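You operate a simulated robot arm through the tools that you are given. There is no shell and no other tool. Be economical: measure what you need, move in short steps, check, and stop when the job is done.

You run a simulated two-armed robot. Do the job below in one go: nothing can be reset, and whatever is moved stays where it is left.

TASK
Heat the soup in the red casserole on the large ring till it steams.
Fine: move the blue pan to the brown rubber mat first; carry with both hands; setting two; ring off after.

The check looks at the end state, three seconds after you hand in, the way a careful person would. Anything else that was tipped, shoved, dropped, spilled or broken makes it a failure.

THE ROBOT
Two 7-joint arms with two-finger parallel grippers on one trunk, on a base that drives. Base frame: it is fixed to the floor where the robot stands at the start and does not move with it; the origin is under the middle of the robot, x ahead of it, y to its left, z up; the surface under the hand at the start is at about z = 0.9. Units: m, degrees, N and s.
The left shoulder is at the start at [0.07, 0.13, 1.237], the right one opposite. With the tool pointing down near the work surface each hand reaches from about 0.2 to 0.52 m from the robot's upright axis, wherever it stands, measured 20 degrees to its own side. Places, roughly: blue pan (33x16x11 cm) [0.5, 0, 1]; large ring [0.5, 0, 0.9]; large ring knob [0.5, -0.3, 0.9]; large ring plate [0.5, 0, 0.9]; red casserole (31x17x11 cm) [-1.3, 0, 0.8]; red pan (31x14x10 cm) [0.6, -0.4, 0.5]; small ring knob [0.3, -0.3, 0.9]; stock pot [-3.75, -0.75, 0.75]; trivet [0.4, -0.5, 0.9]. Payload 1.57 kg a hand.
Tool frame (each hand has its own): the origin (TCP) lies between the finger pads and is the grasp point; the fingertips stand 0.03 m ahead of it; z points along the fingers, y is the line along which they close. The gripper opens to 0.08 m. The fingers are 0.017 m wide and 0.012 m thick; the gripper's body (0.04 by 0.082 m) begins 0.08 m behind the TCP.
Orientation is told as [roll, pitch, yaw] about the base's x, y, z axes, in that order, counted from this pose: with the fingers straight down and closing along the base's y, the tool's x points along the base's -x, its y along +y and its z along -z.

THE INTERFACE
- The arms move only by the tool send_rows. It takes "left_targets", "right_targets" or both (then of equal length, played together; a hand with none holds still); each is a list of rows, each a list of 7 numbers: the shift along the tool's x, y, z in m, then the turn, a rotation vector about the tool's x, y, z in degrees, then the finger opening in m, from 0 to 0.08. In form: [[tx, ty, tz, wx, wy, wz, hand], ...]. A call has 1 to 20 rows; each row shifts and turns the commanded pose from where the row before left it, along the tool's axes as they then stand. Rows are played at 5 a second. More than 0.05 m and 8.6 degrees between two rows, or a gripper value outside its range, and nothing of the call is played. Where a pose cannot be reached the arm comes as near as it can. A force on the tool above 40 N (or 10 N above the force at the start of the call, whichever is more), or a blocked arm, ends the call early, and 0.2 s more pass. Each finger travels about 0.108 m/s and halts on what it meets, pressing with about 41 N; the grip force reading is that of the motor and also rises with nothing between the fingers. The clock runs only during rows and for 0.2 s after the last one: add rows that do not move to give the fingers time. It gives the time, the measured TCP pose, the force on the tool (base axes), the opening and the grip force at its end, in the units of the frame above (readings bear some noise), with the torque about the TCP (base axes, N m) and any sound that the robot's microphone picked up, and new pictures: "views" is both (left out), scene, wrist or none (wrist: the cameras of the hands that moved).
- Cameras (640 x 400 px; columns grow to the right, rows downward): "scene" is now at [0.1133, -0.014, 1.4311]; the picture's right is [-0.20, -0.98, -0.00], its down [-0.85, 0.17, -0.50] and it looks along [0.49, -0.10, -0.87] (base axes); focal length 265 px, centre (320, 200). "left" rides on the left gripper at [0.072, 0.007, -0.122] in its tool frame; the picture's right is [-0.09, 1.00, 0.00], its down [-0.84, -0.08, -0.54] and it looks along [-0.54, -0.05, 0.84] (tool axes); focal length 238 px, centre (320, 200). "right" rides on the right gripper at [0.072, -0.007, -0.122] in its tool frame; the picture's right is [0.09, 1.00, 0.00], its down [-0.84, 0.08, -0.54] and it looks along [-0.54, 0.05, 0.84] (tool axes); focal length 238 px, centre (320, 200). There is no depth. A picture from a camera that has moved, and an enlarged one, comes with that camera's place and axes in the base frame and with its lens.
- raise_lower(by): slides the trunk up (or, below 0, down) by that many m; the arms and the scene camera ride with it, the base frame stays. It gives what a move gives, with no picture.
- drive_base(legs): drives the robot by 1 to 6 legs, each [ahead, left, turn to the left] in m, m and degrees, along the robot's own axes; the way and the turn of a leg run together, so that a leg with both is an arc; at most 1.5 m and 180 degrees a leg. The arms and the cameras ride along, it lands a little off, and it stops where it bumps. It gives what a move gives, and a new picture of the scene camera.
- head_to(pan, tilt): turns the head with the scene camera to pan (to the left, within 86 degrees either way) and tilt (down, from -29 to 69), counted from straight ahead of the robot. It gives what a move gives, and a new picture of the scene camera.
- close_up(camera, box): a new picture of the part [left, top, right, bottom] of that camera's present view, enlarged. It takes no simulated time.
- sign_off(): hands the job in; it is judged then, once.

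Work in short steps. Places have to be worked out from the pictures, the camera data and where the tool is seen: move nearer, look again, correct. Check each grasp and each placing, and mend what went wrong. You have 120 turns and 260 pictures in all, those below and enlarged ones among them. Open the grippers and draw the arms clear of the work before you hand the job in, unless the task says otherwise; then end with one line.

The tools are called after "Call:" as a command line: name --argument value ..., lists and objects as JSON in quotes. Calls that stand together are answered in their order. send_rows: Moves the arms, as the interface text tells. Its arguments: {"type":"object","properties":{"left_targets":{"type":"array","items":{"type":"array","items":{"type":"number"}}},"right_targets":{"type":"array","items":{"type":"array","items":{"type":"number"}}},"views":{"type":"string","enum":["both","scene","wrist","none"]}},"required":[]} The other tools are called the same way: raise_lower (by) slides the trunk up or down; drive_base (legs) drives the base; head_to (pan, tilt) turns the head that bears the scene camera; close_up (camera, box) takes an enlarged picture of a part of a camera's view; sign_off () hands the job in.

At the start:

```text
t: 0.0
left_tcp_pos: [0.2276, -0.0118, 1.2043]
left_orientation: [-0.2, 0.1, 0.1]
left_wrist_force: [-0.1, 0.2, 0.2]
left_torque: [-0.02, -0.01, 0.03]
left_gripper_width: 0.0802
left_grasp_force: 0.0
right_tcp_pos: [0.3036, -0.2612, 1.1039]
right_orientation: [0.0, 0.0, 0.0]
right_wrist_force: [-0.2, 0.7, 0.2]
right_torque: [0.04, 0.0, 0.01]
right_gripper_width: 0.0799
right_grasp_force: 0.0
trunk travel left (down, up): [-0.875, 0.065]
robot x, y, heading: [0.0036, 0.0012, 0.0]
head pan, tilt: [-11.3, 60.3]
```

scene: 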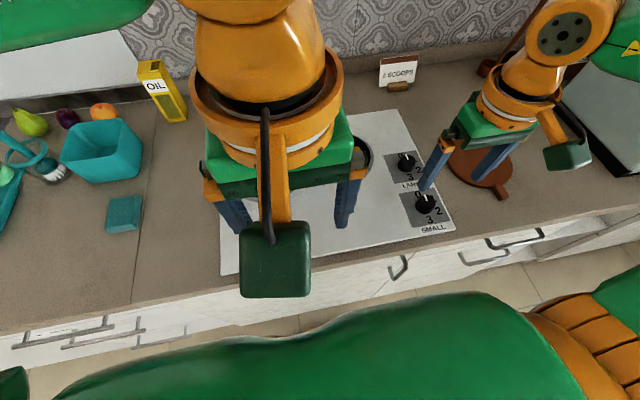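
right: 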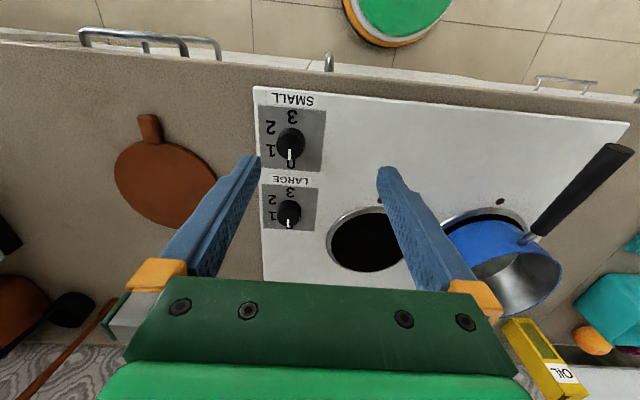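
left: 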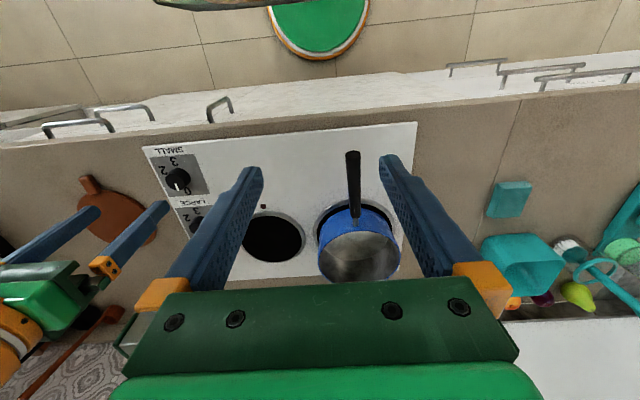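

The arms block part of the scene, so I enlarge the views of the hob, the brown disc and the pan to see what is there before I move.

Call:
close_up --camera "right" --box '[80, 60, 400, 260]'

Call:
close_up --camera "left" --box '[220, 110, 460, 290]'

Call:
head_to --pan -40 --tilt 35

```text
2.00 times, centred on (240, 160) of right
camera zoom: at [0.2316, -0.2671, 1.229], right [-0.09, 1.0, 0.0], down [0.84, 0.08, 0.54], along [0.54, 0.05, -0.84], focal length 477 px, centre (480, 280)
```

zoom: 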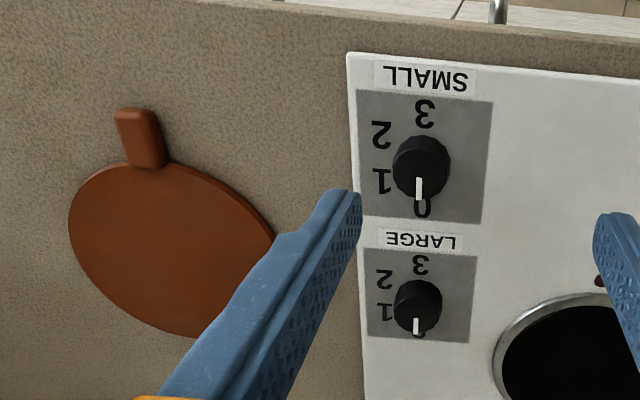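

```text
2.22 times, centred on (340, 200) of left
camera zoom: at [0.1564, -0.0049, 1.3255], right [0.09, 1.0, 0.0], down [0.84, -0.08, 0.54], along [0.54, -0.05, -0.84], focal length 530 px, centre (276, 200)
```

zoom: 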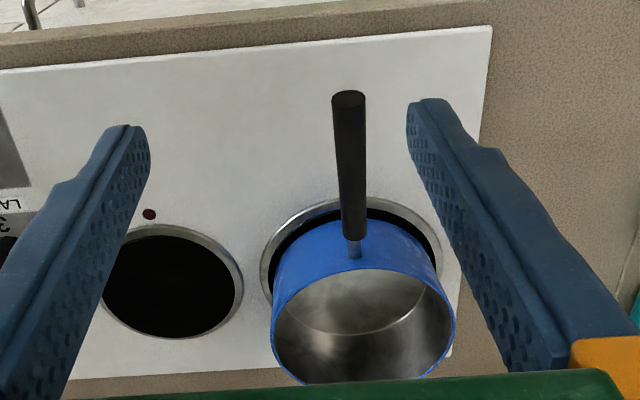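

```text
t: 0.9
left_tcp_pos: [0.2266, -0.0112, 1.2038]
left_orientation: [-0.2, -0.1, 0.1]
left_wrist_force: [0.3, -0.8, 0.6]
left_torque: [0.01, 0.0, -0.02]
left_gripper_width: 0.0802
left_grasp_force: 0.1
right_tcp_pos: [0.3032, -0.2606, 1.1049]
right_orientation: [0.1, 0.0, 0.0]
right_wrist_force: [0.5, -0.5, 0.0]
right_torque: [0.0, 0.03, -0.02]
right_gripper_width: 0.08
right_grasp_force: 0.1
trunk travel left (down, up): [-0.875, 0.065]
robot x, y, heading: [-0.001, -0.0008, -0.1]
head pan, tilt: [-40.0, 35.0]
camera scene: at [0.1157, -0.0573, 1.4657], right [-0.64, -0.77, 0.0], down [-0.44, 0.37, -0.82], along [0.63, -0.53, -0.57], focal length 265 px, centre (320, 200)
```

scene: 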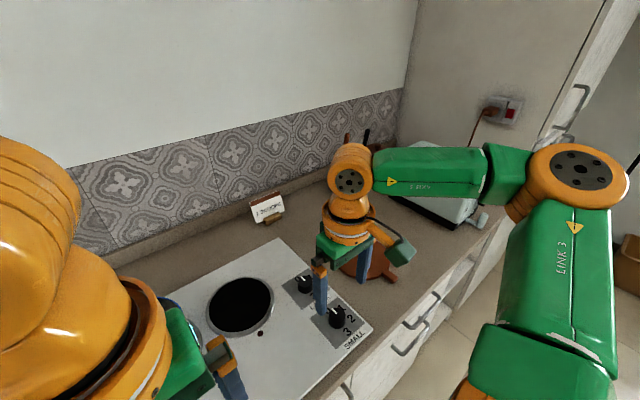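

The blue pan stands on the large ring with its handle towards me, and the brown mat is at about (0.43, -0.49). I bring both hands over the two sides of the pan, still high up, to look closer.

Call:
send_rows --left_targets '[[-0.036, 0.022, 0.01, 0, 0, 0, 0.08], [-0.036, 0.022, 0.01, 0, 0, 0, 0.08], [-0.036, 0.022, 0.01, 0, 0, 0, 0.08], [-0.036, 0.022, 0.01, 0, 0, 0, 0.08], [-0.036, 0.022, 0.01, 0, 0, 0, 0.08], [-0.036, 0.022, 0.01, 0, 0, 0, 0.08], [0, 0, 0, 0, 0, 0, 0.08]]' --right_targets '[[-0.024, 0.025, -0.008, 0, 0, 0, 0.08], [-0.024, 0.025, -0.008, 0, 0, 0, 0.08], [-0.024, 0.025, -0.008, 0, 0, 0, 0.08], [-0.024, 0.025, -0.008, 0, 0, 0, 0.08], [-0.024, 0.025, -0.008, 0, 0, 0, 0.08], [-0.024, 0.025, -0.008, 0, 0, 0, 0.08], [0, 0, 0, 0, 0, 0, 0.08]]' --views "wrist"

Call:
head_to --pan 0 --tilt 55

```text
t: 2.5
left_tcp_pos: [0.4427, 0.1236, 1.1398]
left_orientation: [0.0, 0.0, 0.1]
left_wrist_force: [0.3, 0.1, 1.4]
left_torque: [0.01, -0.02, 0.01]
left_gripper_width: 0.0799
left_grasp_force: 0.1
right_tcp_pos: [0.3999, -0.1523, 1.1406]
right_orientation: [0.0, 0.1, 0.0]
right_wrist_force: [0.3, -0.9, -1.3]
right_torque: [-0.01, 0.0, 0.0]
right_gripper_width: 0.08
right_grasp_force: 0.2
right hand out of reach, approached as far as the arm can: row 5, 6
trunk travel left (down, up): [-0.875, 0.065]
robot x, y, heading: [0.0008, -0.0023, 0.3]
head pan, tilt: [-40.0, 35.0]
camera right: at [0.328, -0.1592, 1.2642], right [-0.09, 1.0, 0.0], down [0.84, 0.08, 0.54], along [0.54, 0.05, -0.84], focal length 238 px, centre (320, 200)
camera left: at [0.3726, 0.13, 1.2633], right [0.09, 1.0, 0.0], down [0.84, -0.08, 0.54], along [0.54, -0.05, -0.84], focal length 238 px, centre (320, 200)
```

right: 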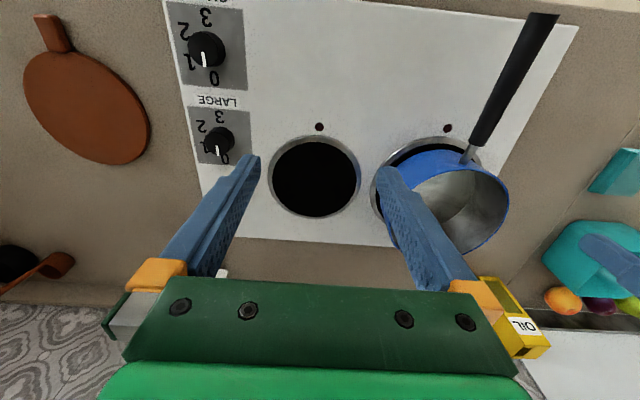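
left: 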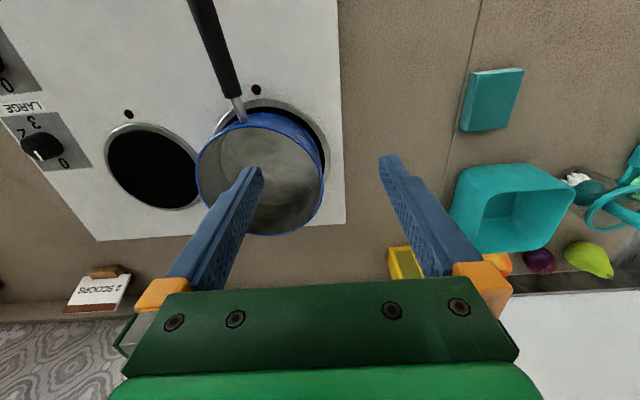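

```text
t: 3.6
left_tcp_pos: [0.4428, 0.1229, 1.1414]
left_orientation: [-0.1, 0.0, 0.1]
left_wrist_force: [-0.5, 0.2, 0.5]
left_torque: [0.03, -0.01, 0.0]
left_gripper_width: 0.0802
left_grasp_force: 0.1
right_tcp_pos: [0.3997, -0.1515, 1.141]
right_orientation: [0.0, 0.1, 0.0]
right_wrist_force: [0.3, -0.2, 0.4]
right_torque: [-0.02, -0.01, 0.02]
right_gripper_width: 0.08
right_grasp_force: 0.0
trunk travel left (down, up): [-0.875, 0.065]
robot x, y, heading: [-0.0015, -0.0001, 0.1]
head pan, tilt: [0.0, 55.0]
camera scene: at [0.1204, -0.0008, 1.4375], right [0.0, -1.0, 0.0], down [-0.82, 0.0, -0.57], along [0.57, 0.0, -0.82], focal length 265 px, centre (320, 200)
```

scene: 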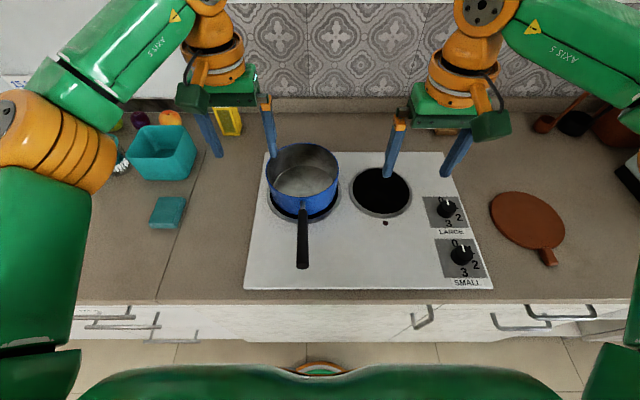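

Rim centre works out at about (0.50, 0.037, 1.00), 16 cm across. I check what is inside the pan.

Call:
close_up --camera "scene" --box '[240, 120, 480, 290]'

Call:
close_up --camera "left" --box '[160, 70, 360, 250]'

```text
2.35 times, centred on (360, 205) of scene
camera zoom: at [0.1204, -0.0008, 1.4375], right [0.0, -1.0, 0.0], down [-0.82, 0.0, -0.57], along [0.57, 0.0, -0.82], focal length 623 px, centre (226, 188)
```

zoom: 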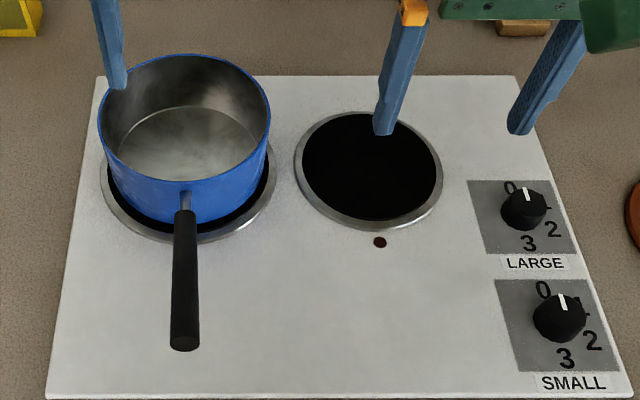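

```text
2.22 times, centred on (260, 160) of left
camera zoom: at [0.3723, 0.1299, 1.2635], right [0.09, 1.0, 0.0], down [0.84, -0.08, 0.54], along [0.54, -0.05, -0.84], focal length 530 px, centre (453, 289)
```

zoom: 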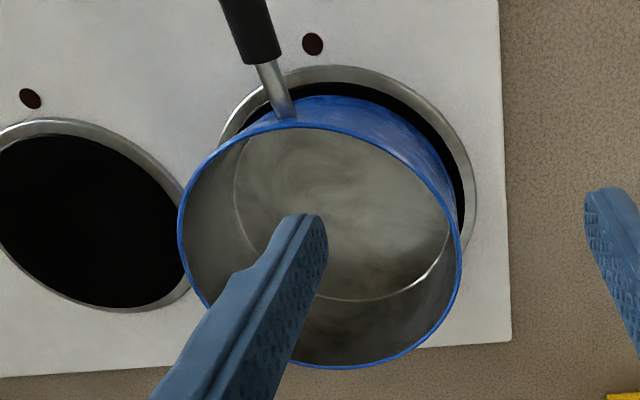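

The pan looks empty. I lower the right hand beside the pan and find out how far it reaches at that height.

Call:
send_rows --right_targets '[[0, 0, 0.03, 0, 0, 0, 0.08], [0, 0, 0.03, 0, 0, 0, 0.08], [-0.02, 0.02, 0.0, 0, 0, 0, 0.08], [-0.02, 0.02, 0, 0, 0, 0, 0.08], [0, 0, 0, 0, 0, 0, 0.08]]' --views "none"

```text
t: 4.8
left_tcp_pos: [0.4442, 0.1235, 1.1417]
left_orientation: [0.0, 0.0, 0.1]
left_wrist_force: [-0.4, 0.9, -0.6]
left_torque: [0.0, 0.01, 0.0]
left_gripper_width: 0.0801
left_grasp_force: 0.1
right_tcp_pos: [0.4017, -0.1492, 1.083]
right_orientation: [0.1, -0.1, 0.0]
right_wrist_force: [-0.5, 0.5, 0.2]
right_torque: [0.02, -0.03, 0.0]
right_gripper_width: 0.08
right_grasp_force: 0.0
right hand out of reach, approached as far as the arm can: row 3, 4
trunk travel left (down, up): [-0.875, 0.065]
robot x, y, heading: [-0.0005, -0.0029, 0.1]
head pan, tilt: [0.0, 55.0]
```

The right hand halts around (0.40, -0.15), so I test the two directions separately.

Call:
send_rows --right_targets '[[-0.03, 0, 0, 0, 0, 0, 0.08], [-0.03, 0, 0.0, 0, 0, 0, 0.08], [0, 0, 0, 0, 0, 0, 0.08]]' --views "none"

Call:
send_rows --right_targets '[[0, 0.02, 0, 0, 0, 0, 0.08], [0, 0.02, 0.0, 0, 0, 0, 0.08], [0, 0, 0, 0, 0, 0, 0.08]]' --views "none"

```text
t: 5.6
left_tcp_pos: [0.4426, 0.1232, 1.1418]
left_orientation: [-0.1, 0.1, 0.1]
left_wrist_force: [-0.3, 0.0, -0.1]
left_torque: [0.02, 0.04, 0.03]
left_gripper_width: 0.08
left_grasp_force: 0.0
right_tcp_pos: [0.4247, -0.176, 1.0856]
right_orientation: [0.0, -0.1, 0.0]
right_wrist_force: [0.0, 0.2, 0.0]
right_torque: [0.01, 0.01, 0.01]
right_gripper_width: 0.0804
right_grasp_force: 0.0
right hand out of reach, approached as far as the arm can: row 1, 2
trunk travel left (down, up): [-0.875, 0.065]
robot x, y, heading: [0.0024, -0.0025, 0.1]
head pan, tilt: [0.0, 55.0]
```

```text
t: 6.4
left_tcp_pos: [0.443, 0.1231, 1.1407]
left_orientation: [0.0, 0.0, 0.1]
left_wrist_force: [-1.0, -0.1, -0.1]
left_torque: [0.0, 0.02, 0.01]
left_gripper_width: 0.0798
left_grasp_force: 0.0
right_tcp_pos: [0.403, -0.1509, 1.0869]
right_orientation: [0.1, -0.1, 0.0]
right_wrist_force: [0.2, -1.5, 0.1]
right_torque: [-0.02, -0.02, 0.02]
right_gripper_width: 0.08
right_grasp_force: 0.0
right hand out of reach, approached as far as the arm can: row 1, 2
trunk travel left (down, up): [-0.875, 0.065]
robot x, y, heading: [-0.0021, -0.0006, -0.0]
head pan, tilt: [0.0, 55.0]
```

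The limit runs along a slanted line, which looks like a joint limit tied to the wrist yaw. I turn the wrist and try again.

Call:
send_rows --right_targets '[[0.03, -0.03, 0, 0, 0, 0, 0.08], [0, 0, 0, 0, 0, 8, 0.08], [0, 0, 0, 0, 0, 8, 0.08], [0, 0, 0, 0, 0, 8, 0.08], [-0.03, 0.03, 0, 0, 0, 0, 0.08], [-0.03, 0.03, 0, 0, 0, 0, 0.08], [-0.03, 0.03, 0, 0, 0, 0, 0.08], [0, 0, 0, 0, 0, 0, 0.08]]' --views "none"

```text
t: 8.2
left_tcp_pos: [0.4432, 0.1234, 1.1402]
left_orientation: [-0.1, 0.0, 0.1]
left_wrist_force: [0.3, 0.0, 0.8]
left_torque: [-0.02, 0.01, 0.03]
left_gripper_width: 0.0802
left_grasp_force: 0.0
right_tcp_pos: [0.4243, -0.1749, 1.0904]
right_orientation: [0.0, -0.1, -24.0]
right_wrist_force: [0.6, 0.9, 0.1]
right_torque: [-0.01, 0.01, 0.04]
right_gripper_width: 0.08
right_grasp_force: 0.1
right hand out of reach, approached as far as the arm can: row 6, 7
trunk travel left (down, up): [-0.875, 0.065]
robot x, y, heading: [-0.0004, 0.0008, 0.1]
head pan, tilt: [0.0, 55.0]
```

Same boundary with a turned wrist. I undo the turn and test at a lower height over the free small ring.

Call:
send_rows --right_targets '[[0, 0, 0.04, 0, 0, -8, 0.08], [0, 0, 0.04, 0, 0, -8, 0.08], [0, 0, 0, 0, 0, -8, 0.08], [-0.03, 0, 0, 0, 0, 0, 0.08], [-0.03, 0, 0, 0, 0, 0, 0.08], [-0.03, 0, 0, 0, 0, 0, 0.08], [0, 0, 0, 0, 0, 0, 0.08]]' --views "none"

Call:
head_to --pan 0 --tilt 35

```text
t: 9.8
left_tcp_pos: [0.4414, 0.1233, 1.1405]
left_orientation: [-0.1, 0.0, 0.1]
left_wrist_force: [0.2, 0.2, 0.4]
left_torque: [0.02, -0.01, 0.02]
left_gripper_width: 0.08
left_grasp_force: 0.1
right_tcp_pos: [0.4328, -0.2144, 1.0373]
right_orientation: [0.0, -0.1, 0.0]
right_wrist_force: [1.0, -0.4, -0.3]
right_torque: [0.01, 0.0, 0.03]
right_gripper_width: 0.0802
right_grasp_force: 0.1
right hand out of reach, approached as far as the arm can: row 2, 4, 5, 6
trunk travel left (down, up): [-0.875, 0.065]
robot x, y, heading: [0.0016, -0.0032, -0.0]
head pan, tilt: [0.0, 55.0]
```

```text
t: 10.6
left_tcp_pos: [0.4427, 0.1223, 1.1411]
left_orientation: [0.0, -0.1, 0.1]
left_wrist_force: [0.9, 0.0, 0.1]
left_torque: [0.0, 0.01, -0.01]
left_gripper_width: 0.0803
left_grasp_force: 0.0
right_tcp_pos: [0.4323, -0.213, 1.038]
right_orientation: [0.1, 0.0, 0.0]
right_wrist_force: [0.1, 1.0, 0.3]
right_torque: [-0.01, 0.01, -0.01]
right_gripper_width: 0.08
right_grasp_force: 0.0
trunk travel left (down, up): [-0.875, 0.065]
robot x, y, heading: [-0.0025, -0.0016, 0.1]
head pan, tilt: [0.0, 35.0]
camera scene: at [0.1364, -0.0008, 1.4656], right [0.0, -1.0, 0.0], down [-0.57, 0.0, -0.82], along [0.82, 0.0, -0.57], focal length 265 px, centre (320, 200)
```

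scene: 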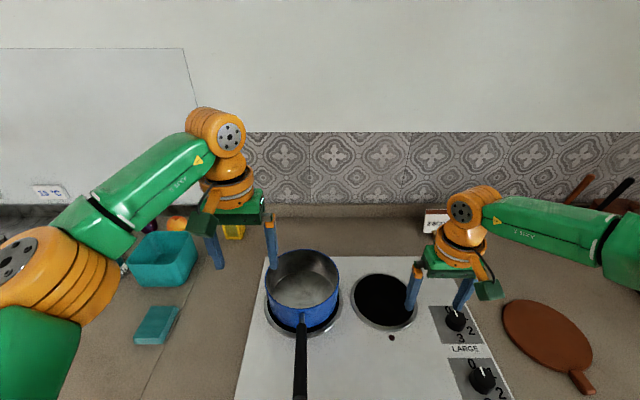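

The right arm's elbow hangs far out, while the left arm came from a more central pose. I test how far the left hand goes ahead, at its present safe height.

Call:
send_rows --left_targets '[[-0.03, 0, 0, 0, 0, 0, 0.08], [-0.03, 0, 0, 0, 0, 0, 0.08], [-0.03, 0, 0, 0, 0, 0, 0.08], [0, 0, 0, 0, 0, 0, 0.08]]' --right_targets '[[0.04, 0, -0.03, 0, 0, 0, 0.08], [0.04, 0, -0.04, 0, 0, 0, 0.08], [0, 0, -0.04, 0, 0, 0, 0.08], [0, 0, 0, 0, 0, 0, 0.08]]' --views "none"

```text
refused: row 2 steps farther than a row can; nothing moved
```

Call:
send_rows --left_targets '[[-0.03, 0, 0, 0, 0, 0, 0.08], [-0.03, 0, 0, 0, 0, 0, 0.08], [-0.03, 0, 0, 0, 0, 0, 0.08], [0, 0, 0, 0, 0, 0, 0.08]]' --right_targets '[[0.03, 0, -0.03, 0, 0, 0, 0.08], [0.03, 0, -0.03, 0, 0, 0, 0.08], [0.03, 0, -0.03, 0, 0, 0, 0.08], [0, 0, 0, 0, 0, 0, 0.08]]' --views "none"

```text
t: 11.6
left_tcp_pos: [0.4762, 0.1331, 1.1356]
left_orientation: [-0.1, 0.2, 0.1]
left_wrist_force: [0.3, 0.9, -0.6]
left_torque: [0.03, 0.0, 0.05]
left_gripper_width: 0.08
left_grasp_force: 0.0
left hand out of reach, approached as far as the arm can: row 2, 3
right_tcp_pos: [0.3456, -0.2136, 1.1268]
right_orientation: [0.0, 0.1, 0.0]
right_wrist_force: [0.7, -0.4, 0.9]
right_torque: [0.01, 0.0, 0.02]
right_gripper_width: 0.0801
right_grasp_force: 0.0
trunk travel left (down, up): [-0.875, 0.065]
robot x, y, heading: [0.0028, 0.0037, -0.0]
head pan, tilt: [0.0, 35.0]
```

The left arm reaches 0.49 m, so posture matters. I bring the right hand in towards the body's middle first and then push outwards, mirroring the left arm's route.

Call:
send_rows --right_targets '[[0.019, 0.033, -0.013, 0, 0, 0, 0.08], [0.019, 0.033, -0.013, 0, 0, 0, 0.08], [0.019, 0.033, -0.013, 0, 0, 0, 0.08], [0.019, 0.033, -0.013, 0, 0, 0, 0.08], [0.019, 0.033, -0.013, 0, 0, 0, 0.08], [0.019, 0.033, -0.013, 0, 0, 0, 0.08], [0, 0, 0, 0, 0, 0, 0.08]]' --views "none"

Call:
send_rows --right_targets '[[-0.035, -0.01, 0.01, 0, 0, 0, 0.08], [-0.035, -0.01, 0.01, 0, 0, 0, 0.08], [-0.035, -0.01, 0.01, 0, 0, 0, 0.08], [-0.035, -0.01, 0.01, 0, 0, 0, 0.08], [-0.035, -0.01, 0.01, 0, 0, 0, 0.08], [-0.035, -0.01, 0.01, 0, 0, 0, 0.08], [0, 0, 0, 0, 0, 0, 0.08]]' --views "scene"

```text
t: 13.2
left_tcp_pos: [0.4754, 0.1327, 1.1347]
left_orientation: [-0.2, 0.0, 0.1]
left_wrist_force: [-1.0, 0.2, -0.1]
left_torque: [-0.01, 0.01, 0.0]
left_gripper_width: 0.0802
left_grasp_force: 0.1
right_tcp_pos: [0.2564, -0.085, 1.1803]
right_orientation: [0.2, 0.0, -0.2]
right_wrist_force: [-0.6, 0.2, 0.0]
right_torque: [0.02, -0.04, -0.03]
right_gripper_width: 0.0799
right_grasp_force: 0.0
right hand out of reach, approached as far as the arm can: row 4, 5, 6
trunk travel left (down, up): [-0.875, 0.065]
robot x, y, heading: [-0.004, 0.0017, -0.1]
head pan, tilt: [0.0, 35.0]
```

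```text
t: 14.8
left_tcp_pos: [0.4756, 0.1328, 1.1351]
left_orientation: [-0.1, 0.1, 0.0]
left_wrist_force: [0.5, 0.2, -0.4]
left_torque: [-0.03, 0.0, 0.01]
left_gripper_width: 0.0802
left_grasp_force: 0.0
right_tcp_pos: [0.419, -0.1701, 1.1168]
right_orientation: [0.1, -0.2, 0.0]
right_wrist_force: [-0.7, -0.2, -0.4]
right_torque: [-0.02, 0.01, 0.02]
right_gripper_width: 0.0801
right_grasp_force: 0.0
right hand out of reach, approached as far as the arm can: row 3, 4, 5, 6
trunk travel left (down, up): [-0.875, 0.065]
robot x, y, heading: [-0.001, 0.0004, 0.1]
head pan, tilt: [0.0, 35.0]
camera scene: at [0.1362, -0.0006, 1.4657], right [0.0, -1.0, 0.0], down [-0.57, 0.0, -0.82], along [0.82, 0.0, -0.57], focal length 265 px, centre (320, 200)
```

scene: 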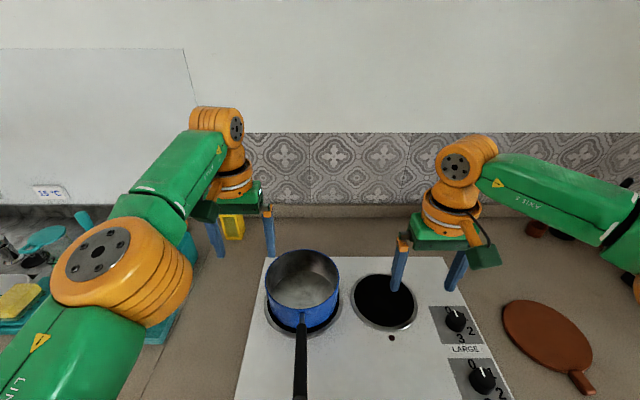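

One hand on the handle will do for the small empty pan, so I use the left hand: I bring it above the handle and draw the right hand back.

Call:
send_rows --left_targets '[[0.025, -0.025, 0, 0, 0, 0, 0.08], [0.025, -0.025, 0, 0, 0, 0, 0.08], [0.025, -0.025, 0, 0, 0, 0, 0.08], [0.025, -0.024, 0, 0, 0, 0, 0.08], [0, 0, 0, 0, 0, 0, 0.08]]' --right_targets '[[0.03, -0.03, -0.02, 0, 0, 0, 0.08], [0.03, -0.03, -0.02, 0, 0, 0, 0.08], [0.03, -0.03, -0.02, 0, 0, 0, 0.08], [0.03, 0, 0, 0, 0, 0, 0.08], [0, 0, 0, 0, 0, 0, 0.08]]' --views "both"

```text
t: 16.0
left_tcp_pos: [0.4762, 0.1326, 1.1348]
left_orientation: [-0.1, 0.0, 0.1]
left_wrist_force: [0.1, 0.1, 0.4]
left_torque: [0.0, -0.01, -0.02]
left_gripper_width: 0.0802
left_grasp_force: 0.0
left hand out of reach, approached as far as the arm can: row 1, 2, 3, 4
right_tcp_pos: [0.302, -0.2605, 1.178]
right_orientation: [0.1, 0.1, 0.0]
right_wrist_force: [-0.1, 0.6, 0.1]
right_torque: [-0.02, -0.02, 0.0]
right_gripper_width: 0.0797
right_grasp_force: 0.1
trunk travel left (down, up): [-0.875, 0.065]
robot x, y, heading: [0.0023, -0.0008, 0.0]
head pan, tilt: [0.0, 35.0]
camera scene: at [0.1367, -0.0005, 1.4657], right [0.0, -1.0, 0.0], down [-0.57, 0.0, -0.82], along [0.82, 0.0, -0.57], focal length 265 px, centre (320, 200)
camera right: at [0.2298, -0.2666, 1.3005], right [-0.09, 1.0, 0.0], down [0.84, 0.08, 0.54], along [0.54, 0.05, -0.84], focal length 238 px, centre (320, 200)
camera left: at [0.4049, 0.1394, 1.2576], right [0.09, 1.0, 0.0], down [0.84, -0.07, 0.54], along [0.54, -0.05, -0.84], focal length 238 px, centre (320, 200)
```

scene: 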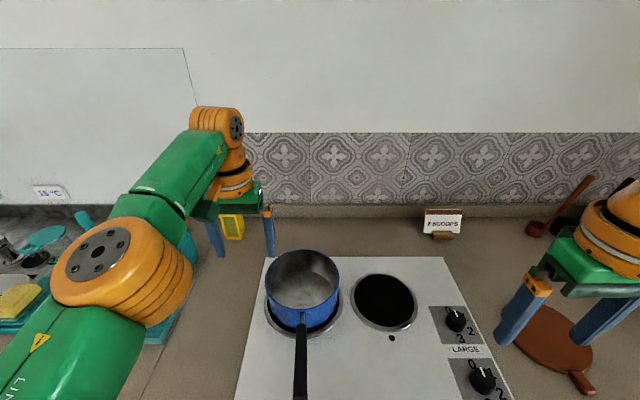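
right: 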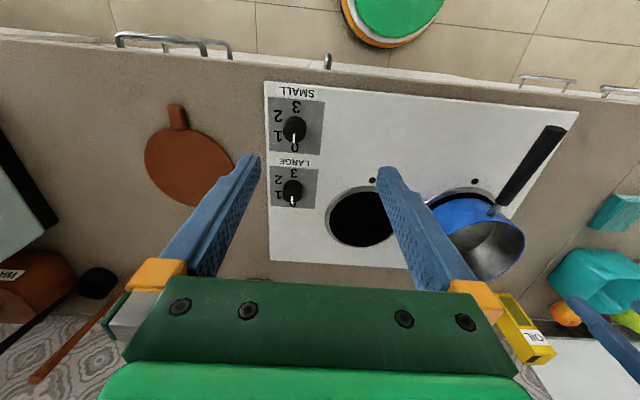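
left: 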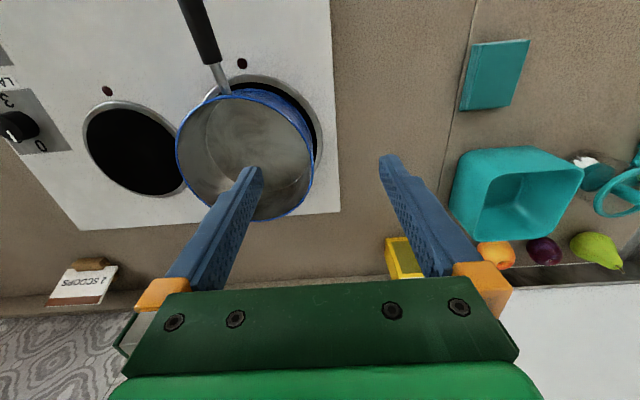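

The left hand stayed stuck at its limit. I pull it straight back and upward to free it.

Call:
send_rows --left_targets '[[0.03, 0, -0.01, 0, 0, 0, 0.08], [0.03, 0, -0.01, 0, 0, 0, 0.08], [0.03, 0, 0, 0, 0, 0, 0.08], [0.03, 0, 0, 0, 0, 0, 0.08], [0, 0, 0, 0, 0, 0, 0.08]]' --views "none"

```text
t: 17.2
left_tcp_pos: [0.4016, 0.1284, 1.1397]
left_orientation: [-0.1, 0.0, 0.2]
left_wrist_force: [-0.4, 0.5, -0.2]
left_torque: [-0.02, 0.0, -0.01]
left_gripper_width: 0.0799
left_grasp_force: 0.1
left hand out of reach, approached as far as the arm can: row 1, 2
right_tcp_pos: [0.3027, -0.2612, 1.1777]
right_orientation: [-0.1, 0.0, 0.0]
right_wrist_force: [0.6, 0.4, -0.2]
right_torque: [-0.01, 0.04, -0.01]
right_gripper_width: 0.0801
right_grasp_force: 0.1
trunk travel left (down, up): [-0.875, 0.065]
robot x, y, heading: [-0.0013, 0.0041, 0.1]
head pan, tilt: [0.0, 35.0]
```

The reach towards the middle is short for both hands. I drive a little to the right so that the handle lies in the left hand's own sector.

Call:
drive_base --legs '[[0, -0.12, 0]]'

Call:
send_rows --left_targets '[[0.02, 0, 0, 0, 0, 0, 0.08], [0.02, 0, 0, 0, 0, 0, 0.08], [0, 0, 0, 0, 0, 0, 0.08]]' --views "both"

```text
t: 18.5
left_tcp_pos: [0.4014, 0.0153, 1.1391]
left_orientation: [-0.3, 0.1, 0.1]
left_wrist_force: [0.0, 0.7, 0.0]
left_torque: [-0.02, -0.01, 0.02]
left_gripper_width: 0.0799
left_grasp_force: 0.0
right_tcp_pos: [0.3025, -0.3736, 1.1785]
right_orientation: [-0.2, 0.0, 0.2]
right_wrist_force: [-0.2, 0.4, 0.8]
right_torque: [-0.05, 0.01, 0.0]
right_gripper_width: 0.0802
right_grasp_force: 0.1
trunk travel left (down, up): [-0.875, 0.065]
robot x, y, heading: [0.0004, -0.1159, -0.0]
head pan, tilt: [0.0, 35.0]
camera scene: at [0.1365, -0.1125, 1.4657], right [0.0, -1.0, 0.0], down [-0.57, 0.0, -0.82], along [0.82, 0.0, -0.57], focal length 265 px, centre (320, 200)
```

scene: 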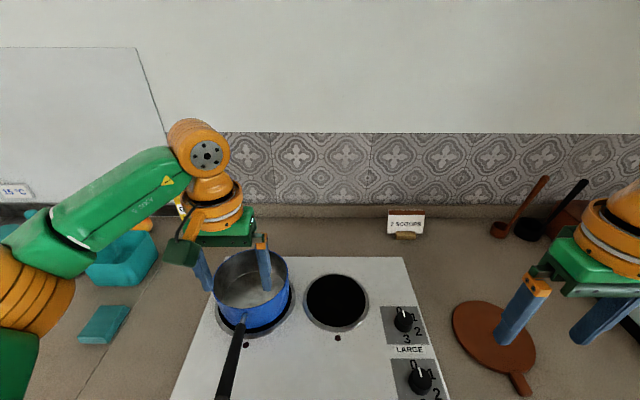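

```text
t: 19.3
left_tcp_pos: [0.3627, 0.0127, 1.1386]
left_orientation: [-0.1, -0.1, 0.1]
left_wrist_force: [-0.6, 0.0, -0.2]
left_torque: [0.0, 0.02, 0.0]
left_gripper_width: 0.08
left_grasp_force: 0.2
right_tcp_pos: [0.3033, -0.3781, 1.1775]
right_orientation: [0.0, 0.0, 0.1]
right_wrist_force: [-0.3, -0.3, 0.0]
right_torque: [0.02, -0.01, 0.0]
right_gripper_width: 0.0801
right_grasp_force: 0.1
trunk travel left (down, up): [-0.875, 0.065]
robot x, y, heading: [-0.0006, -0.1135, -0.2]
head pan, tilt: [0.0, 35.0]
camera scene: at [0.1368, -0.119, 1.4657], right [0.0, -1.0, 0.0], down [-0.57, 0.0, -0.82], along [0.82, 0.0, -0.57], focal length 265 px, centre (320, 200)
camera left: at [0.2923, 0.0187, 1.2615], right [0.09, 1.0, 0.0], down [0.84, -0.07, 0.54], along [0.54, -0.05, -0.84], focal length 238 px, centre (320, 200)
```

scene: 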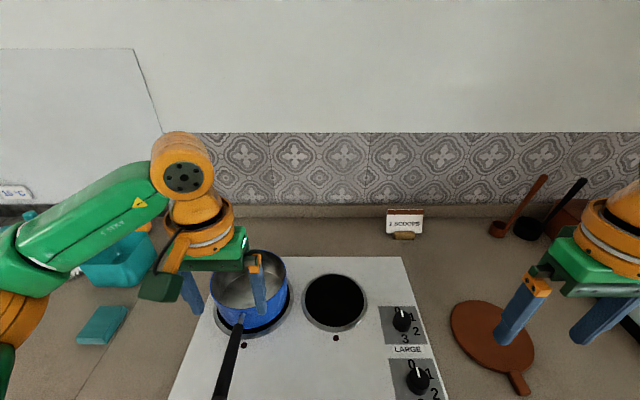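
left: 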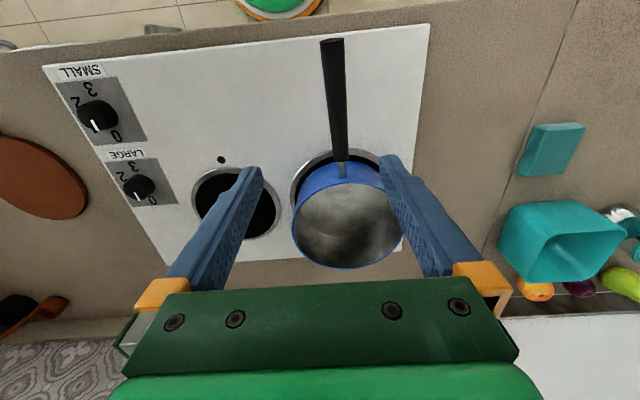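

The handle crosses x≈0.385 at y≈0.034 and rises slightly from z≈0.95 to 0.99. I come down over it with open fingers.

Call:
send_rows --left_targets '[[-0.011, 0.01, 0, 0, 0, 0, 0.08], [-0.011, 0.011, 0, 0, 0, 0, 0.08], [0, 0, 0.04, 0, 0, 0, 0.08], [0, 0, 0.04, 0, 0, 0, 0.08], [0, 0, 0.03, 0, 0, 0, 0.08], [0, 0, 0, 0, 0, 0, 0.08]]' --views "both"

```text
t: 20.7
left_tcp_pos: [0.3812, 0.0352, 1.0282]
left_orientation: [-0.1, 0.0, 0.2]
left_wrist_force: [0.1, 0.8, 1.0]
left_torque: [0.0, -0.02, 0.01]
left_gripper_width: 0.0801
left_grasp_force: 0.1
right_tcp_pos: [0.3017, -0.3783, 1.1774]
right_orientation: [0.1, 0.0, 0.1]
right_wrist_force: [-0.1, 0.0, -0.4]
right_torque: [0.01, 0.0, -0.01]
right_gripper_width: 0.0799
right_grasp_force: 0.1
trunk travel left (down, up): [-0.875, 0.065]
robot x, y, heading: [-0.0005, -0.1164, 0.1]
head pan, tilt: [0.0, 35.0]
camera scene: at [0.1364, -0.1183, 1.4657], right [0.0, -1.0, 0.0], down [-0.57, 0.0, -0.82], along [0.82, 0.0, -0.57], focal length 265 px, centre (320, 200)
camera left: at [0.3103, 0.0421, 1.1503], right [0.09, 1.0, 0.0], down [0.84, -0.07, 0.54], along [0.54, -0.05, -0.84], focal length 238 px, centre (320, 200)
```

scene: 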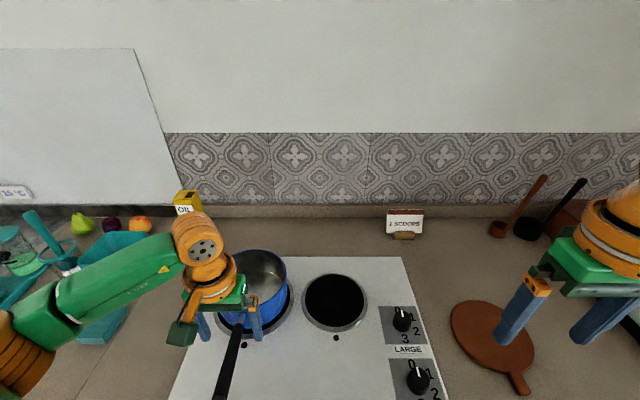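
left: 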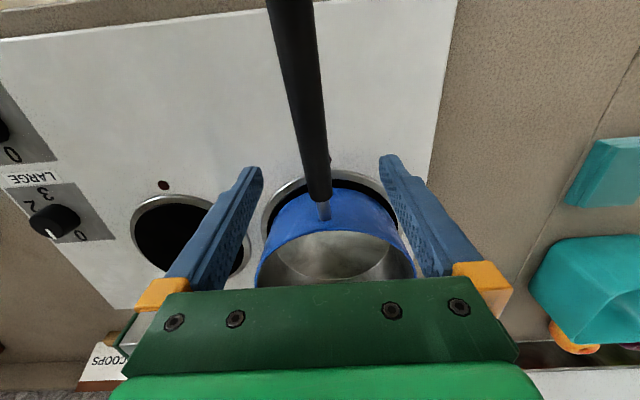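

The handle is centred between the fingers. I come down to z≈0.982 and close.

Call:
send_rows --left_targets '[[-0.01, 0, 0.02, 0, 0, 0, 0.08], [0, 0, 0.026, 0, 0, 0, 0.08], [0, 0, 0, 0, 0, 0, 0.05], [0, 0, 0, 0, 0, 0, 0.02], [0, 0, 0, 0, 0, 0, 0.0], [0, 0, 0, 0, 0, 0, 0.0], [0, 0, 0, 0, 0, 0, 0.0]]' --views "both"

```text
t: 22.3
left_tcp_pos: [0.3903, 0.0367, 0.9833]
left_orientation: [-0.1, 0.0, 0.2]
left_wrist_force: [-1.6, 0.7, 0.3]
left_torque: [0.03, -0.15, 0.2]
left_gripper_width: 0.0226
left_grasp_force: 34.9
right_tcp_pos: [0.3026, -0.3769, 1.1763]
right_orientation: [0.0, 0.0, 0.0]
right_wrist_force: [0.2, -0.3, -1.0]
right_torque: [-0.02, 0.02, -0.03]
right_gripper_width: 0.08
right_grasp_force: 0.0
trunk travel left (down, up): [-0.875, 0.065]
robot x, y, heading: [0.0005, -0.1191, 0.2]
head pan, tilt: [0.0, 35.0]
camera scene: at [0.1364, -0.1173, 1.4657], right [0.0, -1.0, 0.0], down [-0.57, 0.0, -0.82], along [0.82, 0.0, -0.57], focal length 265 px, centre (320, 200)
camera left: at [0.3198, 0.0432, 1.1049], right [0.09, 1.0, 0.0], down [0.84, -0.07, 0.54], along [0.54, -0.05, -0.84], focal length 238 px, centre (320, 200)
```

scene: 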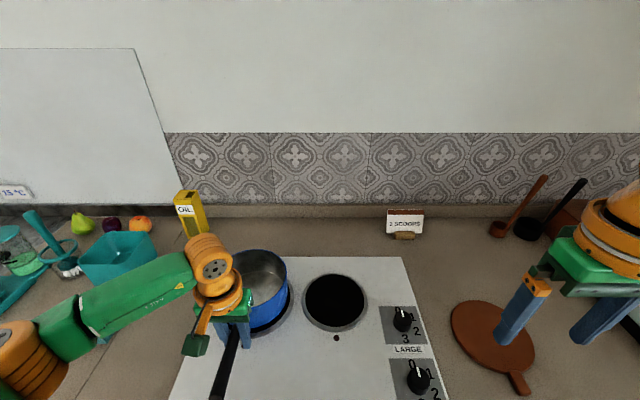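
left: 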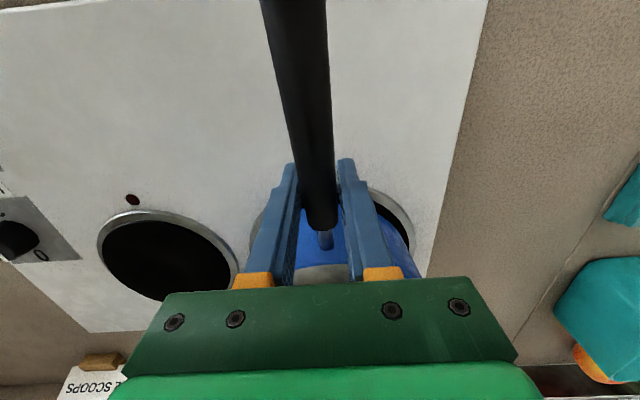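

The handle is gripped (2.3 cm). I lift a few centimetres and check the tilt and torque.

Call:
send_rows --left_targets '[[0, 0, -0.015, 0, 0, 0, 0.0], [0, 0, -0.015, 0, 0, 0, 0.0], [0, 0, 0, 0, 0, 0, 0.0]]' --views "both"

```text
t: 23.1
left_tcp_pos: [0.3944, 0.0352, 1.0129]
left_orientation: [-0.1, 0.2, 0.3]
left_wrist_force: [0.1, 0.6, -5.0]
left_torque: [-0.03, 0.47, 0.0]
left_gripper_width: 0.0224
left_grasp_force: 35.1
right_tcp_pos: [0.3033, -0.3783, 1.1776]
right_orientation: [0.0, 0.1, 0.0]
right_wrist_force: [0.4, 0.2, -0.9]
right_torque: [0.02, -0.01, 0.03]
right_gripper_width: 0.0801
right_grasp_force: 0.1
trunk travel left (down, up): [-0.875, 0.065]
robot x, y, heading: [-0.0005, -0.1171, 0.3]
head pan, tilt: [0.0, 35.0]
camera scene: at [0.1382, -0.1175, 1.4655], right [0.0, -1.0, 0.0], down [-0.57, 0.0, -0.82], along [0.82, 0.0, -0.57], focal length 265 px, centre (320, 200)
camera left: at [0.3232, 0.0412, 1.1348], right [0.09, 1.0, 0.0], down [0.84, -0.07, 0.54], along [0.54, -0.05, -0.84], focal length 238 px, centre (320, 200)
```

scene: 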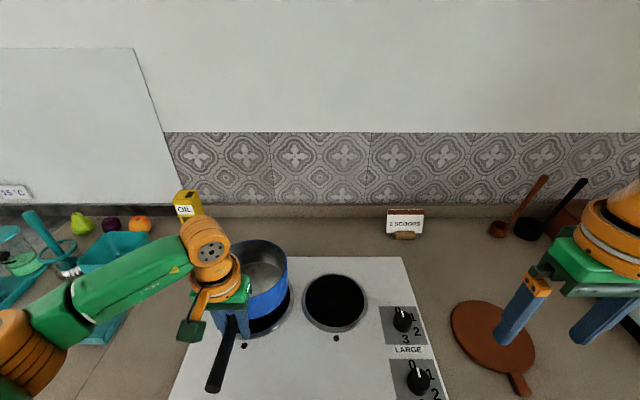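
left: 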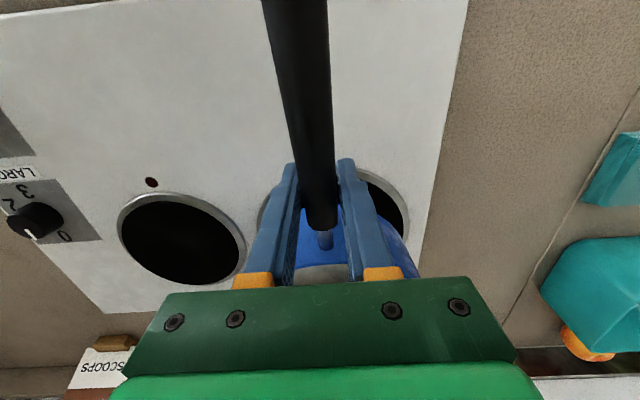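

It weighs about 0.5 kg and holds without slipping. I lift it higher, draw it in a little and tuck the right hand, then look to the right for obstacles before driving.

Call:
send_rows --left_targets '[[0, 0, -0.03, 0, 0, 0, 0.0], [0, 0, -0.03, 0, 0, 0, 0.0], [0.018, -0.023, 0, 0, 0, 0, 0.0], [0.018, -0.023, 0, 0, 0, 0, 0.0], [0.018, -0.023, 0, 0, 0, 0, 0.0], [0.018, -0.023, 0, 0, 0, 0, 0.0], [0, 0, 0, 0, 0, 0, 0.0]]' --right_targets '[[0, 0, -0.03, 0, 0, 0, 0.08], [0, 0, -0.03, 0, 0, 0, 0.08], [0.02, 0.012, 0, 0, 0, 0, 0.08], [0.02, 0.012, 0, 0, 0, 0, 0.08], [0.02, 0.012, 0, 0, 0, 0, 0.08], [0.02, 0.012, 0, 0, 0, 0, 0.08], [0, 0, 0, 0, 0, 0, 0.08]]' --views "none"

Call:
head_to --pan -45 --tilt 40

```text
t: 24.7
left_tcp_pos: [0.3231, -0.058, 1.0783]
left_orientation: [0.0, 0.1, 0.1]
left_wrist_force: [0.1, -0.3, -5.7]
left_torque: [-0.02, 0.48, 0.01]
left_gripper_width: 0.0223
left_grasp_force: 35.4
right_tcp_pos: [0.2218, -0.3279, 1.2368]
right_orientation: [0.0, 0.1, 0.1]
right_wrist_force: [-0.6, -0.3, -0.6]
right_torque: [0.03, -0.02, 0.0]
right_gripper_width: 0.0799
right_grasp_force: 0.0
trunk travel left (down, up): [-0.875, 0.065]
robot x, y, heading: [-0.0, -0.1211, 0.0]
head pan, tilt: [0.0, 35.0]
```

```text
t: 25.8
left_tcp_pos: [0.3258, -0.0575, 1.078]
left_orientation: [0.0, 0.0, 0.3]
left_wrist_force: [-0.6, -0.7, -5.9]
left_torque: [0.01, 0.51, 0.01]
left_gripper_width: 0.0225
left_grasp_force: 34.7
right_tcp_pos: [0.2226, -0.3262, 1.237]
right_orientation: [0.0, 0.1, 0.2]
right_wrist_force: [0.3, 0.2, 0.2]
right_torque: [0.0, 0.01, 0.01]
right_gripper_width: 0.08
right_grasp_force: 0.1
trunk travel left (down, up): [-0.875, 0.065]
robot x, y, heading: [0.0017, -0.1179, 0.1]
head pan, tilt: [-45.0, 40.0]
camera scene: at [0.1099, -0.178, 1.4581], right [-0.71, -0.71, 0.0], down [-0.46, 0.45, -0.77], along [0.54, -0.54, -0.64], focal length 265 px, centre (320, 200)
```

scene: 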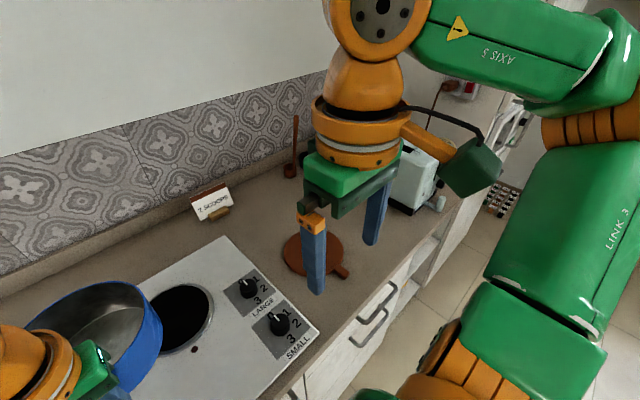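

The space at the right is narrow (side wall near y≈-1.1), so instead of a long drive sideways I shift right a little and turn 30° to the right to bring the pan above the mat.

Call:
drive_base --legs '[[-0.04, -0.205, 0], [0, 0, -30]]'

Call:
head_to --pan -5 --tilt 55

```text
t: 28.9
left_tcp_pos: [0.269, -0.4333, 1.0765]
left_orientation: [-0.2, 0.1, -30.2]
left_wrist_force: [0.4, -0.7, -5.2]
left_torque: [0.27, 0.41, 0.02]
left_gripper_width: 0.0225
left_grasp_force: 35.1
right_tcp_pos: [0.046, -0.6136, 1.2383]
right_orientation: [0.0, 0.1, -30.3]
right_wrist_force: [0.0, 0.5, 0.3]
right_torque: [-0.01, -0.01, 0.0]
right_gripper_width: 0.0801
right_grasp_force: 0.0
trunk travel left (down, up): [-0.875, 0.065]
robot x, y, heading: [-0.0443, -0.3171, -30.4]
head pan, tilt: [-45.0, 40.0]
camera scene: at [0.0237, -0.4285, 1.458], right [-0.97, -0.25, 0.0], down [-0.16, 0.62, -0.77], along [0.19, -0.74, -0.64], focal length 265 px, centre (320, 200)
```

scene: 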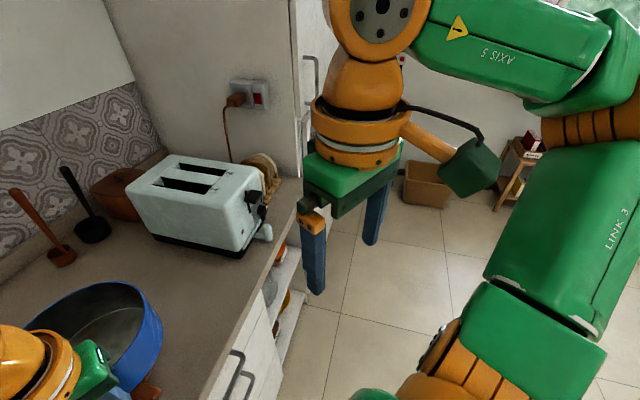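

```text
t: 29.9
left_tcp_pos: [0.2685, -0.4328, 1.0779]
left_orientation: [0.0, 0.2, -30.1]
left_wrist_force: [-0.2, -0.3, -5.4]
left_torque: [0.26, 0.42, -0.01]
left_gripper_width: 0.0223
left_grasp_force: 35.3
right_tcp_pos: [0.0447, -0.6142, 1.2377]
right_orientation: [0.0, 0.1, -30.3]
right_wrist_force: [0.3, 0.5, 0.0]
right_torque: [-0.03, -0.02, 0.0]
right_gripper_width: 0.0798
right_grasp_force: 0.1
trunk travel left (down, up): [-0.875, 0.065]
robot x, y, heading: [-0.0415, -0.3206, -30.3]
head pan, tilt: [-5.0, 55.0]
camera scene: at [0.0602, -0.3885, 1.4374], right [-0.58, -0.82, 0.0], down [-0.67, 0.47, -0.57], along [0.47, -0.33, -0.82], focal length 265 px, centre (320, 200)
```

scene: 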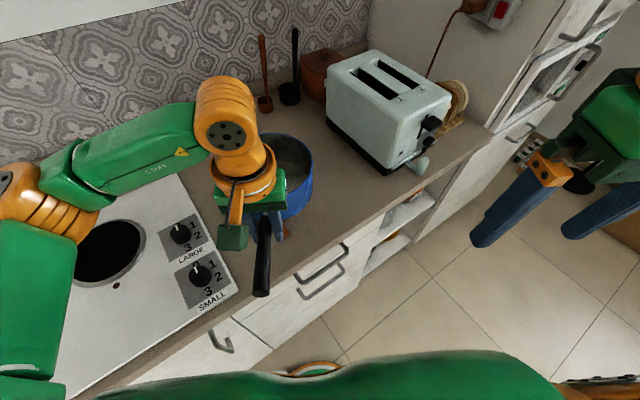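

The pan should now need about +0.07 m in x. I shift it over the mat and check with the wrist camera.

Call:
send_rows --left_targets '[[-0.02, 0.013, 0, 0, 0, 0, 0.0], [-0.02, 0.013, 0, 0, 0, 0, 0.0], [-0.019, 0.012, 0, 0, 0, 0, 0.0], [0, 0, 0.02, 0, 0, 0, 0.0], [0, 0, 0, 0, 0, 0, 0.0]]' --views "both"

```text
t: 31.1
left_tcp_pos: [0.3394, -0.4328, 1.0577]
left_orientation: [-0.1, 0.2, -30.1]
left_wrist_force: [-0.2, 0.9, -5.2]
left_torque: [0.25, 0.4, 0.01]
left_gripper_width: 0.0223
left_grasp_force: 35.1
right_tcp_pos: [0.0435, -0.6141, 1.2384]
right_orientation: [0.0, 0.1, -30.4]
right_wrist_force: [0.7, 0.0, -0.6]
right_torque: [0.02, 0.03, -0.02]
right_gripper_width: 0.08
right_grasp_force: 0.1
trunk travel left (down, up): [-0.875, 0.065]
robot x, y, heading: [-0.0407, -0.3154, -30.5]
head pan, tilt: [-5.0, 55.0]
camera scene: at [0.0605, -0.3884, 1.4373], right [-0.58, -0.82, 0.0], down [-0.67, 0.47, -0.57], along [0.47, -0.33, -0.82], focal length 265 px, centre (320, 200)
camera left: at [0.2828, -0.3901, 1.1787], right [0.58, 0.81, 0.0], down [0.69, -0.49, 0.54], along [0.44, -0.31, -0.84], focal length 238 px, centre (320, 200)
```

scene: 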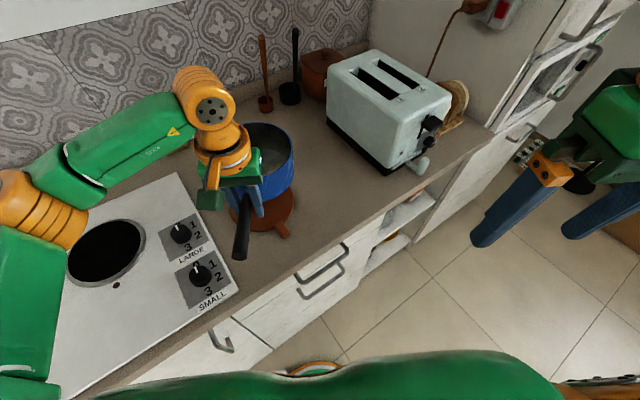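
left: 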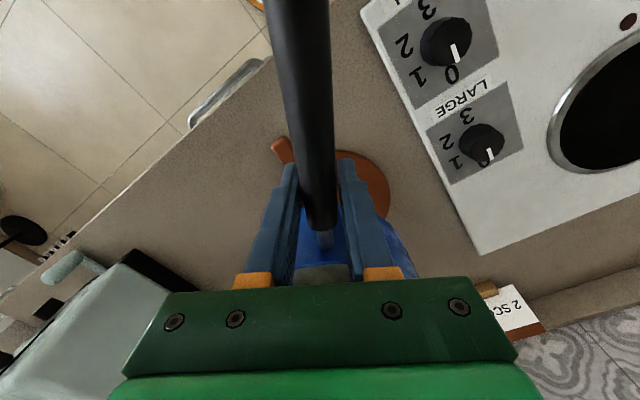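

Pan centre is at about (0.432, -0.487), right over the mat's centre within a few millimetres. I lower it.

Call:
send_rows --left_targets '[[0, 0, 0.025, 0, 0, 0, 0.0], [0, 0, 0.025, 0, 0, 0, 0.0], [0, 0, 0.01, 0, 0, 0, 0.0], [0, 0, 0.006, 0, 0, 0, 0.0], [0, 0, 0, 0, 0, 0, 0.0]]' --views "none"

```text
t: 32.4
left_tcp_pos: [0.3386, -0.4291, 0.9897]
left_orientation: [-0.1, 0.1, -30.0]
left_wrist_force: [0.3, 0.1, -4.8]
left_torque: [0.25, 0.38, -0.02]
left_gripper_width: 0.0225
left_grasp_force: 34.4
right_tcp_pos: [0.0438, -0.6137, 1.2377]
right_orientation: [0.0, 0.1, -30.3]
right_wrist_force: [-0.2, 0.1, 0.4]
right_torque: [0.01, 0.0, -0.04]
right_gripper_width: 0.0799
right_grasp_force: 0.0
trunk travel left (down, up): [-0.875, 0.065]
robot x, y, heading: [-0.0461, -0.3152, -30.3]
head pan, tilt: [-5.0, 55.0]
```

Call:
send_rows --left_targets '[[0, 0, 0.003, 0, 0, 0, 0.0], [0, 0, 0.003, 0, 0, 0, 0.0], [0, 0, 0, 0, 0, 0, 0.0]]' --views "wrist"

```text
t: 33.1
left_tcp_pos: [0.3376, -0.4295, 0.9829]
left_orientation: [-0.2, 0.2, -30.1]
left_wrist_force: [0.2, 0.3, -5.2]
left_torque: [0.24, 0.42, -0.05]
left_gripper_width: 0.0225
left_grasp_force: 34.6
right_tcp_pos: [0.0455, -0.6145, 1.2379]
right_orientation: [0.1, 0.1, -30.3]
right_wrist_force: [-0.1, 0.6, 0.1]
right_torque: [-0.03, -0.02, 0.01]
right_gripper_width: 0.08
right_grasp_force: 0.0
trunk travel left (down, up): [-0.875, 0.065]
robot x, y, heading: [-0.0406, -0.3199, -30.2]
head pan, tilt: [-5.0, 55.0]
camera left: at [0.2807, -0.3875, 1.1062], right [0.58, 0.81, 0.0], down [0.69, -0.49, 0.54], along [0.44, -0.31, -0.84], focal length 238 px, centre (320, 200)
```

left: 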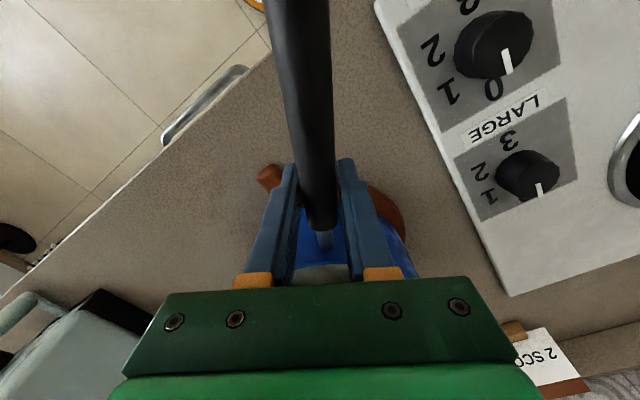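

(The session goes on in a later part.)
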